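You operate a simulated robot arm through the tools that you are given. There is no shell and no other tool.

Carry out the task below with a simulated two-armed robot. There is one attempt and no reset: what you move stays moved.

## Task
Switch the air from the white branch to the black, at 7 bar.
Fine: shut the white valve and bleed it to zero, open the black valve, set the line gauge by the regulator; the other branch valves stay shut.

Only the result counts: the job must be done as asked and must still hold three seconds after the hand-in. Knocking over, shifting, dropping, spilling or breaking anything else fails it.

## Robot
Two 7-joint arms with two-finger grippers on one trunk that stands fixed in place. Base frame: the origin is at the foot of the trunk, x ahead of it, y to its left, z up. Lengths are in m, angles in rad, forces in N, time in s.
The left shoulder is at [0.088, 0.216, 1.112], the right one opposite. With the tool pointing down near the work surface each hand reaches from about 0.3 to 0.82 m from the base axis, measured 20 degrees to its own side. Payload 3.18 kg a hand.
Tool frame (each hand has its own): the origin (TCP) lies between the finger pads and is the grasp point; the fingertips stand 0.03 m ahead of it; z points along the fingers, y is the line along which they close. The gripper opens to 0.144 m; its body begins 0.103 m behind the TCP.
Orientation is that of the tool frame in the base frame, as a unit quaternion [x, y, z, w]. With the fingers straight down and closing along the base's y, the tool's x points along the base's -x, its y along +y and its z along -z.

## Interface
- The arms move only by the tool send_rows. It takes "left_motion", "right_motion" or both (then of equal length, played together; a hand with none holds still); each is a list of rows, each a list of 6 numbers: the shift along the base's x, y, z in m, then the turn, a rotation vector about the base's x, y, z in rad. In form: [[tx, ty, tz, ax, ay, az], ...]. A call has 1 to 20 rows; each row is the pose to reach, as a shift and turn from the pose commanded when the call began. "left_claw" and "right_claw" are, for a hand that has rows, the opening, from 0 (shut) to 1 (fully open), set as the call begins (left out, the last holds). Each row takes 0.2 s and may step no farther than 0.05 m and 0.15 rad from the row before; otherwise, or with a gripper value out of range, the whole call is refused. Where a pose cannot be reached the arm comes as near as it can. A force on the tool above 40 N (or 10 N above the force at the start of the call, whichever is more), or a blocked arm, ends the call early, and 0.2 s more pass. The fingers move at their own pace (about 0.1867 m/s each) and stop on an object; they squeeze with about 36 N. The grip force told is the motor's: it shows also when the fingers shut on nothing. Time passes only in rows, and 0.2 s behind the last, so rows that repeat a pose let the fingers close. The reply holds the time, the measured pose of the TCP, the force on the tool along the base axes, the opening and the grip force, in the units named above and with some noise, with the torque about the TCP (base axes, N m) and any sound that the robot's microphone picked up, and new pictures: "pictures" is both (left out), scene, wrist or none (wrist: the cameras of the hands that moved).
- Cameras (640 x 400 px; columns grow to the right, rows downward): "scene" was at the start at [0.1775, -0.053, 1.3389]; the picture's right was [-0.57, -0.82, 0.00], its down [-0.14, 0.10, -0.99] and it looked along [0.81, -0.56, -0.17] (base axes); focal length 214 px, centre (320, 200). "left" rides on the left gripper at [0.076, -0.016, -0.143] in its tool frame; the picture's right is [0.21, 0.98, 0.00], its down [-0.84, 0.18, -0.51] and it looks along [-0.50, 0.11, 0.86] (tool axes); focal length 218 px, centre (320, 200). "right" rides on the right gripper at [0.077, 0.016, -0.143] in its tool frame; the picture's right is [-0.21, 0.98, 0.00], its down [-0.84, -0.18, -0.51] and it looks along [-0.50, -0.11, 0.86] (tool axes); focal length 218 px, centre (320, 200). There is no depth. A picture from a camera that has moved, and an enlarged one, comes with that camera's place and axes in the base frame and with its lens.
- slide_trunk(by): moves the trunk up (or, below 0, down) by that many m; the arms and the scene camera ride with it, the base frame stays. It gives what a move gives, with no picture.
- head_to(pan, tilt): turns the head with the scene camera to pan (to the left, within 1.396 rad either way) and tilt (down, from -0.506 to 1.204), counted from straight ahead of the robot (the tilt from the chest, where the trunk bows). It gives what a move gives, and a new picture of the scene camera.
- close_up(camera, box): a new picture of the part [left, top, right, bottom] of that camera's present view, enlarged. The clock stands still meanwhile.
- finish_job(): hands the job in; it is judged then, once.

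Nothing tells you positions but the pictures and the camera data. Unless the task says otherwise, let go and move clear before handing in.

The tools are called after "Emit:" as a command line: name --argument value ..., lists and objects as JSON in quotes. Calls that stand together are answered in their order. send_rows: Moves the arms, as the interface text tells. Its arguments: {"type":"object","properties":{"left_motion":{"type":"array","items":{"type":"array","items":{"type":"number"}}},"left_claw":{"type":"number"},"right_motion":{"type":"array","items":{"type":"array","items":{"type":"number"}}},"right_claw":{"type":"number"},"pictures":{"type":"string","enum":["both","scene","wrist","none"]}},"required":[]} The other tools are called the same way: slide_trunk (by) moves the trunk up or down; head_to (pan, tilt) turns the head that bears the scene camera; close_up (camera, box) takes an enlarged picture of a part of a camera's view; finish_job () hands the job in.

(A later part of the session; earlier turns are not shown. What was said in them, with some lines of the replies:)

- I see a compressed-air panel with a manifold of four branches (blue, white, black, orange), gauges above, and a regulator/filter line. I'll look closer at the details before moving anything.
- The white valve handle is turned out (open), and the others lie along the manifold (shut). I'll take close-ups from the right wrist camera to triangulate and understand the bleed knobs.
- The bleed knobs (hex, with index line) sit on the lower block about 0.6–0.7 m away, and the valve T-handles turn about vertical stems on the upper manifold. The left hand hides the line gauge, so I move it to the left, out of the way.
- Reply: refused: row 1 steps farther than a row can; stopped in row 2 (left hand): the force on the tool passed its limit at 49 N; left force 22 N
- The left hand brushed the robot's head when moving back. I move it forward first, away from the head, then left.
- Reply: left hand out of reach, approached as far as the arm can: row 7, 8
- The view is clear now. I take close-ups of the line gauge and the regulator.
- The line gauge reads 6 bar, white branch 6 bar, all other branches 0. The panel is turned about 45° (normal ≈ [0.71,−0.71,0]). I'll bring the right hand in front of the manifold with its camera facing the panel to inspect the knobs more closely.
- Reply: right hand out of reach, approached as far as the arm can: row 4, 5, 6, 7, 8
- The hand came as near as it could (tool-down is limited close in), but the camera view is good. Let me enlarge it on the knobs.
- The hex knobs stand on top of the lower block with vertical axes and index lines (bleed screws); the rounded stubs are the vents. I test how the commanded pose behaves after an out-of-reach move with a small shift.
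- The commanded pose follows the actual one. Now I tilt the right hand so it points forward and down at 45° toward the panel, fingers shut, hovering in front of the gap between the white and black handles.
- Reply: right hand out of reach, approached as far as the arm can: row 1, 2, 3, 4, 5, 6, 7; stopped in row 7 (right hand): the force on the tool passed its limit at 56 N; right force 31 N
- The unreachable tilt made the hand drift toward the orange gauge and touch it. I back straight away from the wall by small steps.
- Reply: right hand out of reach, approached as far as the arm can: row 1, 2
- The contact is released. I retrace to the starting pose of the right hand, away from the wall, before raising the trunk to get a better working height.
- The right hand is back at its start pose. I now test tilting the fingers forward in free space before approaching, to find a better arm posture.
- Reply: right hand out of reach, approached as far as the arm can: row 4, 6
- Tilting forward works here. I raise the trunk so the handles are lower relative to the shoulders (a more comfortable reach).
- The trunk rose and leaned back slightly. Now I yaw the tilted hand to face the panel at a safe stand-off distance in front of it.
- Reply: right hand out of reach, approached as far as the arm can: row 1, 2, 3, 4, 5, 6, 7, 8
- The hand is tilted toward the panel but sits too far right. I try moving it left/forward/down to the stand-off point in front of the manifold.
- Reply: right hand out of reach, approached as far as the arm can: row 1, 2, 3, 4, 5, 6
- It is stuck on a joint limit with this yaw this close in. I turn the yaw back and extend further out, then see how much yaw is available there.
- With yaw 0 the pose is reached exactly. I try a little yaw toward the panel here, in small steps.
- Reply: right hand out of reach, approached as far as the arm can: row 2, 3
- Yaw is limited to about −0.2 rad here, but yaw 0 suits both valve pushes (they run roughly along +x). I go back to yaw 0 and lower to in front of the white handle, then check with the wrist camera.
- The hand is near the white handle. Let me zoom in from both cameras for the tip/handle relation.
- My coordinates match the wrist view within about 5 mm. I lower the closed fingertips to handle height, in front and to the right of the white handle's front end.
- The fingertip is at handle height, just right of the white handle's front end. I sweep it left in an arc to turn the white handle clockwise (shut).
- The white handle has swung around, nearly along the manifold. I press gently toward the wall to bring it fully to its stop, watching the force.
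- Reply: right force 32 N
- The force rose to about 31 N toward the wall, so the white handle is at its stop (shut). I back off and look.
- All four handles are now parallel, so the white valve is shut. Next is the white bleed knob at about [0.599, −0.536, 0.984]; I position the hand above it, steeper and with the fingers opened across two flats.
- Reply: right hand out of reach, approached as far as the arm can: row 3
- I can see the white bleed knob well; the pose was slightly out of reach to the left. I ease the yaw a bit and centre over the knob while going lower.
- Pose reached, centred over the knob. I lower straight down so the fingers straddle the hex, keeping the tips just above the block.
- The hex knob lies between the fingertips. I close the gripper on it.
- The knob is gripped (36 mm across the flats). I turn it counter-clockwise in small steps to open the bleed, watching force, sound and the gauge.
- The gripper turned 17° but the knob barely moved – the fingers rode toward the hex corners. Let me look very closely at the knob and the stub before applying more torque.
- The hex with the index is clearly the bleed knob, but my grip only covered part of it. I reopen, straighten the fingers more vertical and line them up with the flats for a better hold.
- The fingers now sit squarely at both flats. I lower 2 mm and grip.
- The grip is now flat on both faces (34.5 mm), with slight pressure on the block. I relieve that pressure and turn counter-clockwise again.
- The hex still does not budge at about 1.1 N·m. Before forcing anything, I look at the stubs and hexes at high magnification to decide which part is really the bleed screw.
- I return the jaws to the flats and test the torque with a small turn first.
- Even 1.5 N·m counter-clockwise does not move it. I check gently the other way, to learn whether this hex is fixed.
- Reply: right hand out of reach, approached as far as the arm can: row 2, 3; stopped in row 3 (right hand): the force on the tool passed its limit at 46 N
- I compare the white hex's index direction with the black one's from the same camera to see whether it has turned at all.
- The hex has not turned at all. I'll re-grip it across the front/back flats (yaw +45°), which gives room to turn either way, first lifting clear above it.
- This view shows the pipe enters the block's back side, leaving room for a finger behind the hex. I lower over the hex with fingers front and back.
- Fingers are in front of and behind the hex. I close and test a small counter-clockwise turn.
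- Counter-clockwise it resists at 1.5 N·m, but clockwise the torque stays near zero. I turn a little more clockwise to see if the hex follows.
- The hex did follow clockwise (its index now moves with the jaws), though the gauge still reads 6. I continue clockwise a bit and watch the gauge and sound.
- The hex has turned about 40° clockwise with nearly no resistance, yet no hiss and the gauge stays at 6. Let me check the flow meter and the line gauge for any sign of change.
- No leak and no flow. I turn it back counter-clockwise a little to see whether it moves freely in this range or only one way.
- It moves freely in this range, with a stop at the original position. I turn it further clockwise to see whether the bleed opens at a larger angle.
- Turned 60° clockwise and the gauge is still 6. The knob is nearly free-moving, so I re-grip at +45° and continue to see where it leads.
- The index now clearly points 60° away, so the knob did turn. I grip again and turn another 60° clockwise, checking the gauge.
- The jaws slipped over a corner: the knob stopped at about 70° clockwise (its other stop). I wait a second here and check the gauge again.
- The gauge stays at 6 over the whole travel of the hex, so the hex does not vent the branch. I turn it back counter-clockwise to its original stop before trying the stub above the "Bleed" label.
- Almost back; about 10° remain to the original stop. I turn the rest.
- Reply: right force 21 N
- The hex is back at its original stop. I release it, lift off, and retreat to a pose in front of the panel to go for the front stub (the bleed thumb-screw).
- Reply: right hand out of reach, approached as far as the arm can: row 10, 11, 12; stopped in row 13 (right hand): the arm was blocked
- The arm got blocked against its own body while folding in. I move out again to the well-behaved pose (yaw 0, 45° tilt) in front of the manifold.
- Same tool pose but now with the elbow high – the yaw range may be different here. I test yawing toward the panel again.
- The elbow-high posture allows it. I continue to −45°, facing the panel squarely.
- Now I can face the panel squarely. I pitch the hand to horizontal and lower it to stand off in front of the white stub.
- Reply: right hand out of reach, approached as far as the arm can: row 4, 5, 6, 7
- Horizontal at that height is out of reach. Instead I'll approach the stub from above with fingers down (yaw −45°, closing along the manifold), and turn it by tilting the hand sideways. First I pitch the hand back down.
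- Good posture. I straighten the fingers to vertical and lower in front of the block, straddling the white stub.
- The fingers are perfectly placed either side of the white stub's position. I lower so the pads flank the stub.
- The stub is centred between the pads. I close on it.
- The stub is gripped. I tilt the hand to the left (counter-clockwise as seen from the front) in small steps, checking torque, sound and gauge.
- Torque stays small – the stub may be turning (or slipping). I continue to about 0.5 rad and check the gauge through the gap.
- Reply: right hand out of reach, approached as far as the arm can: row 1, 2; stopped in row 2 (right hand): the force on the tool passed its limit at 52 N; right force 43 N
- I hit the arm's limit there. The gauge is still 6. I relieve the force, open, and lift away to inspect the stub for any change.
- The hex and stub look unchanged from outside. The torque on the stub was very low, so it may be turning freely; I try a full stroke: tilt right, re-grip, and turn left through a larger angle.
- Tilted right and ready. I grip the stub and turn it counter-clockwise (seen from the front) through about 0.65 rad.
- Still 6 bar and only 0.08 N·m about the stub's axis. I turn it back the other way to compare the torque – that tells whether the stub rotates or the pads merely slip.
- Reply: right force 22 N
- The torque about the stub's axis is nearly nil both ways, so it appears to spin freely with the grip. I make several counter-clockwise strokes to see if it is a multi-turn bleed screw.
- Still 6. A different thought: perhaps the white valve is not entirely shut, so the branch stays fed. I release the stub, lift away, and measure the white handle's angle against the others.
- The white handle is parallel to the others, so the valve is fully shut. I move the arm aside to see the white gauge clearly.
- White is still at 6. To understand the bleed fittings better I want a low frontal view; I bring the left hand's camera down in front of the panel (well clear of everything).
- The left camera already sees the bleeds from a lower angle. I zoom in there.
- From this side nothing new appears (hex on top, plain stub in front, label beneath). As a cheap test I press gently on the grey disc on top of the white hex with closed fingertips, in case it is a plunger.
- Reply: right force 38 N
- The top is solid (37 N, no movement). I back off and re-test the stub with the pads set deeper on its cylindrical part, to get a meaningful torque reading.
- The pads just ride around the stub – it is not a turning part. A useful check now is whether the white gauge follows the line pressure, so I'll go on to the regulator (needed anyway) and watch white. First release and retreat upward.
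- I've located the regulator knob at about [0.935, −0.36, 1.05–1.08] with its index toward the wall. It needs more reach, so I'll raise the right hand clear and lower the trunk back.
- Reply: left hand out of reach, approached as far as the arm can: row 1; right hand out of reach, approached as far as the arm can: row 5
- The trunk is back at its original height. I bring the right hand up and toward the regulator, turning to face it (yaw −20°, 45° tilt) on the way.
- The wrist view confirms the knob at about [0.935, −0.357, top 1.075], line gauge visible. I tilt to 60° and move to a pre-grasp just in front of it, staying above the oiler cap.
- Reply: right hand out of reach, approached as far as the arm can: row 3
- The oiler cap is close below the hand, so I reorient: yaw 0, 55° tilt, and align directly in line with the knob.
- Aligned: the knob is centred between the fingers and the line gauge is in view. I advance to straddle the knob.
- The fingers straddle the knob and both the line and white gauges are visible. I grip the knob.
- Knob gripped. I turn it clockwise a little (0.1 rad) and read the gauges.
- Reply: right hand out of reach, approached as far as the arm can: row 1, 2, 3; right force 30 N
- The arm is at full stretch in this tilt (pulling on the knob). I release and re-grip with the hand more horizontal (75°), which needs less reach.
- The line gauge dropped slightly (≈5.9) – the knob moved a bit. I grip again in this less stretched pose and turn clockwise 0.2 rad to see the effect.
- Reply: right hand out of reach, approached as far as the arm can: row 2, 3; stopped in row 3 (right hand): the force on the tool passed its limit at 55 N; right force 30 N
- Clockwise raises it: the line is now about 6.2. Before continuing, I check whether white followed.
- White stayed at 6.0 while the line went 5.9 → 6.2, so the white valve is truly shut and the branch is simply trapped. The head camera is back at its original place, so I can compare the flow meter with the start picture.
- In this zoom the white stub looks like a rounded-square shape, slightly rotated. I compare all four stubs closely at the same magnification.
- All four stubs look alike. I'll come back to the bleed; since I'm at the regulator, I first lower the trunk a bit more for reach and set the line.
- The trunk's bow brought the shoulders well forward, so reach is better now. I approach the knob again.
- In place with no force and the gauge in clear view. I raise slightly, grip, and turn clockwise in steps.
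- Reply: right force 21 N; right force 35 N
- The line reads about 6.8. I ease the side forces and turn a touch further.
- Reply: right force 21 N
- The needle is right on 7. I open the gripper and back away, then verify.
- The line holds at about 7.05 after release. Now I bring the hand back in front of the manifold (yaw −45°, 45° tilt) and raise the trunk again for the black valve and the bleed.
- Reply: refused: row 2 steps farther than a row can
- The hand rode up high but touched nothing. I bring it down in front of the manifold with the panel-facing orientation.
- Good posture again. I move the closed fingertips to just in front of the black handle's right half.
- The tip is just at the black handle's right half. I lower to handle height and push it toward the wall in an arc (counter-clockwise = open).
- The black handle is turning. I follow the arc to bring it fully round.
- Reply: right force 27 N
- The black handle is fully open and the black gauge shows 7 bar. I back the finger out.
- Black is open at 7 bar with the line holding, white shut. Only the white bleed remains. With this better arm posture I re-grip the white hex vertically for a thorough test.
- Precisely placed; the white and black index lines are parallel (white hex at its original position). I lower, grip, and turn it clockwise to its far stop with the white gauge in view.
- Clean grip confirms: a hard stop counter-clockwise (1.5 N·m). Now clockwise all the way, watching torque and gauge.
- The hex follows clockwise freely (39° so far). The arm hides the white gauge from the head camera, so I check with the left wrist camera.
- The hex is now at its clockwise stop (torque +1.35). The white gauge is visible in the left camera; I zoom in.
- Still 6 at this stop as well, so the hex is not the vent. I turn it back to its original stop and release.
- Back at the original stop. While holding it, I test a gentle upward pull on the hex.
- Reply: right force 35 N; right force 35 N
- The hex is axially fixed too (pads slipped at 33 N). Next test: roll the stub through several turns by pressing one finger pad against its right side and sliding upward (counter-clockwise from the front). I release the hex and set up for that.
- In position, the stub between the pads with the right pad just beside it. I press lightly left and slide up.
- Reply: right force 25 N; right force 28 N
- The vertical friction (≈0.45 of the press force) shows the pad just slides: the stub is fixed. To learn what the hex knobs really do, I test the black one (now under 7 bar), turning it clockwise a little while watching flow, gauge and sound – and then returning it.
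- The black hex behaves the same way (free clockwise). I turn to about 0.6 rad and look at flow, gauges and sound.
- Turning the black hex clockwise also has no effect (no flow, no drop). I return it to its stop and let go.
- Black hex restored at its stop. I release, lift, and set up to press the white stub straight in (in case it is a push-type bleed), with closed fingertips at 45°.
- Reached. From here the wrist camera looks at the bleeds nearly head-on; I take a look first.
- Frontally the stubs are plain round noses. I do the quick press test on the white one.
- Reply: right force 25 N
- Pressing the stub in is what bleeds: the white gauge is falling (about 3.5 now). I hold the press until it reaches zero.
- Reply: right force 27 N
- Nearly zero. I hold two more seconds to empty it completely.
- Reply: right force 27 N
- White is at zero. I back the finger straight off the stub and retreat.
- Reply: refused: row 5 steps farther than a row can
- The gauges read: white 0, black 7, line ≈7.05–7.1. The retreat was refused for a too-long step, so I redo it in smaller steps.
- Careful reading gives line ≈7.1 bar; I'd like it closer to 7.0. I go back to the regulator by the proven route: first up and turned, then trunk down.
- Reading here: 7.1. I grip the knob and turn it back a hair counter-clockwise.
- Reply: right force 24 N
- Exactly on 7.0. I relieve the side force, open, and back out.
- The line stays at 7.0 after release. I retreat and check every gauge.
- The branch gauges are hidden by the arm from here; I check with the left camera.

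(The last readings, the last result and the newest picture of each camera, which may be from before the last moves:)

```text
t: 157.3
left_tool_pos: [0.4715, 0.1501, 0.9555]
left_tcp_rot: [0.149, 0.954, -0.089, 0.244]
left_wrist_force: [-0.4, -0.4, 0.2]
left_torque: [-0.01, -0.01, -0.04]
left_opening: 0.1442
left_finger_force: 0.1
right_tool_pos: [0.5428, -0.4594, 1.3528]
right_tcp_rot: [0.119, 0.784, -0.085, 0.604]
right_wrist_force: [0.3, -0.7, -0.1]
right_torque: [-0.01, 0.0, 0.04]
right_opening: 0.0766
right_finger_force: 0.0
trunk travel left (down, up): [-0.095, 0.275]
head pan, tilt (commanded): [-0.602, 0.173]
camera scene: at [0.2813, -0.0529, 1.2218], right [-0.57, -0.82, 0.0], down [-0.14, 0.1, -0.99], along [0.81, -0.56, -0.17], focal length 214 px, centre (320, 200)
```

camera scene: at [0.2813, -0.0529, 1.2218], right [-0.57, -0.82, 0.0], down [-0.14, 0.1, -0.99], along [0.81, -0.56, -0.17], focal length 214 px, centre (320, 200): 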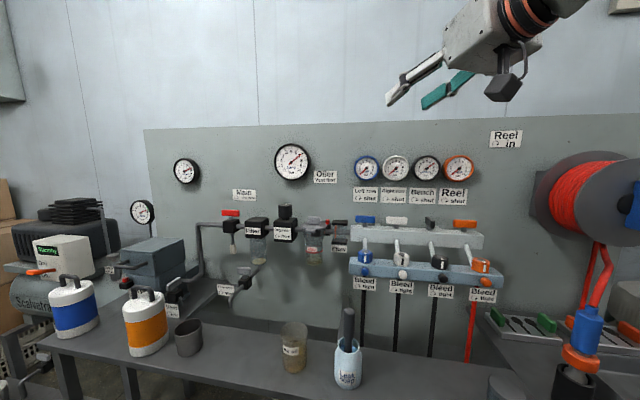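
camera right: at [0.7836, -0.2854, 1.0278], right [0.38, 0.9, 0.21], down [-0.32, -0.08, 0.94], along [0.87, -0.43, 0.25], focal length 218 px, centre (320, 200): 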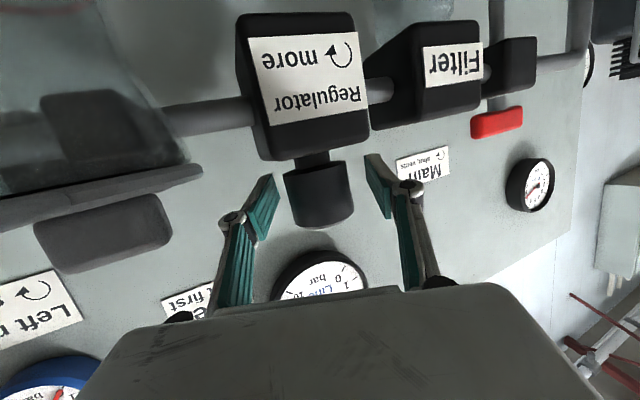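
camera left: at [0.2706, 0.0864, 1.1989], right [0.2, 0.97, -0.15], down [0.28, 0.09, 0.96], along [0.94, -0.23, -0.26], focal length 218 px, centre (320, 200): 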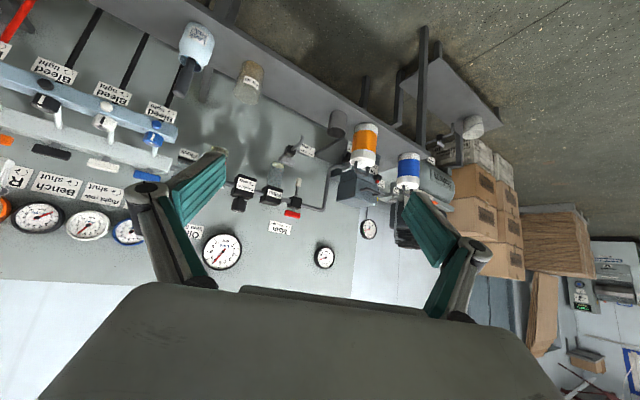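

Now everything is in clear view and the hand is well clear. Final check of all gauges and handles.

Emit:
close_up --camera "scene" --box '[340, 145, 484, 235]'

Emit:
close_up --camera "scene" --box '[268, 138, 316, 168]'

Emit:
close_up --camera "scene" --box '[180, 150, 340, 250]'

Emit:
close_up --camera "scene" --box '[340, 205, 500, 305]'

```text
4.44 times, centred on (412, 190) of scene
camera zoom: at [0.2813, -0.0529, 1.2218], right [-0.57, -0.82, 0.0], down [-0.14, 0.1, -0.99], along [0.81, -0.56, -0.17], focal length 953 px, centre (-89, 244)
```

zoom: 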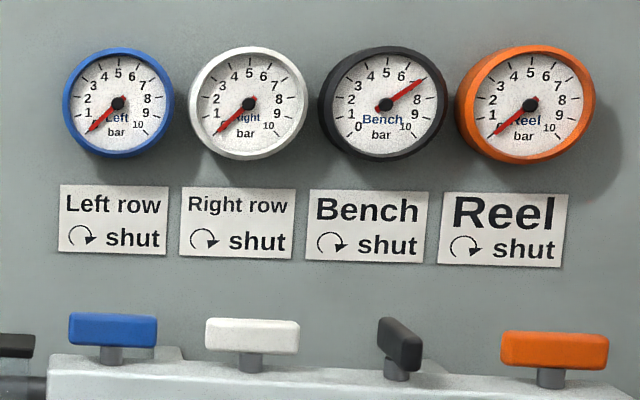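

```text
13.33 times, centred on (292, 153) of scene
camera zoom: at [0.2813, -0.0529, 1.2218], right [-0.57, -0.82, 0.0], down [-0.14, 0.1, -0.99], along [0.81, -0.56, -0.17], focal length 2860 px, centre (693, 827)
```

zoom: 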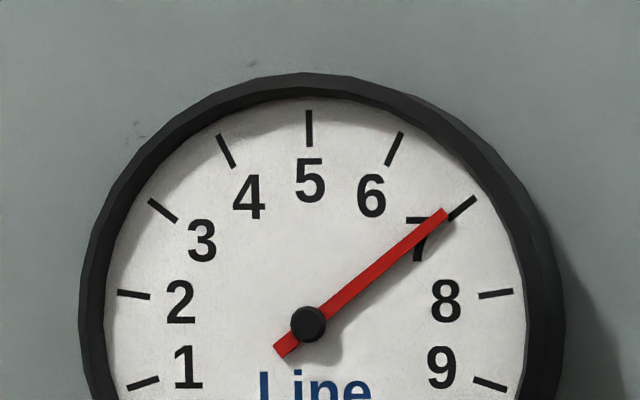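

```text
4.00 times, centred on (260, 200) of scene
camera zoom: at [0.2813, -0.0529, 1.2218], right [-0.57, -0.82, 0.0], down [-0.14, 0.1, -0.99], along [0.81, -0.56, -0.17], focal length 858 px, centre (560, 200)
```

zoom: 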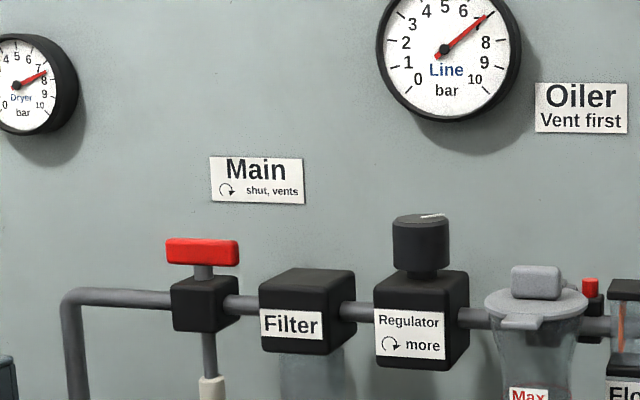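

```text
4.00 times, centred on (420, 255) of scene
camera zoom: at [0.2813, -0.0529, 1.2218], right [-0.57, -0.82, 0.0], down [-0.14, 0.1, -0.99], along [0.81, -0.56, -0.17], focal length 858 px, centre (-80, -20)
```

zoom: 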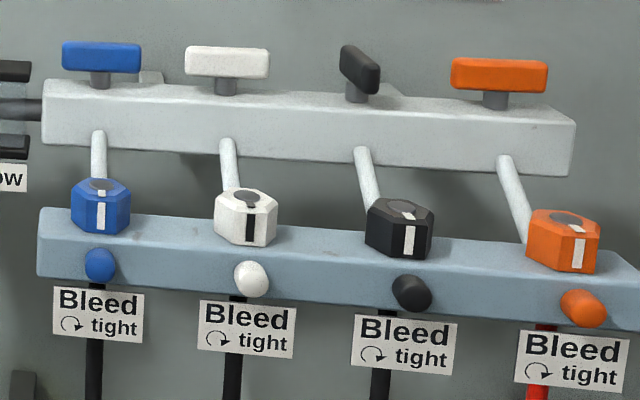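

All gauges and handles are as asked: white is shut and at 0 bar, black is open at 7 bar, and the line gauge is at 7.0. Blue and orange are shut at 0, the bleed knobs are back at their original positions, and both hands are clear. I hand the job in.

Emit:
finish_job

```text
The job is handed in.
```

The air is switched from the white branch to the black at 7 bar, and the job is handed in. At my last check before hand-in:

| Item | State |
|---|---|
| White valve | shut, gauge at 0 |
| Black valve | open, gauge at 7 |
| Line gauge | 7.0, set by the regulator |
| Blue and orange valves | shut, gauges at 0 |

A few things happened along the way:

- **Orange gauge:** early on, the right hand drifted and touched it with about 56 N. It looked unchanged and still read 0 at the end.
- **Robot's head:** the left hand also brushed it once while moving clear.
- **Bleeding white:** pressing the white stub on the front of the block is what vented the branch. The hex knobs above the stubs turned out not to vent it.
- **Hex knobs:** I turned the white and the black hex knobs while finding this out, and returned both to their original stops.
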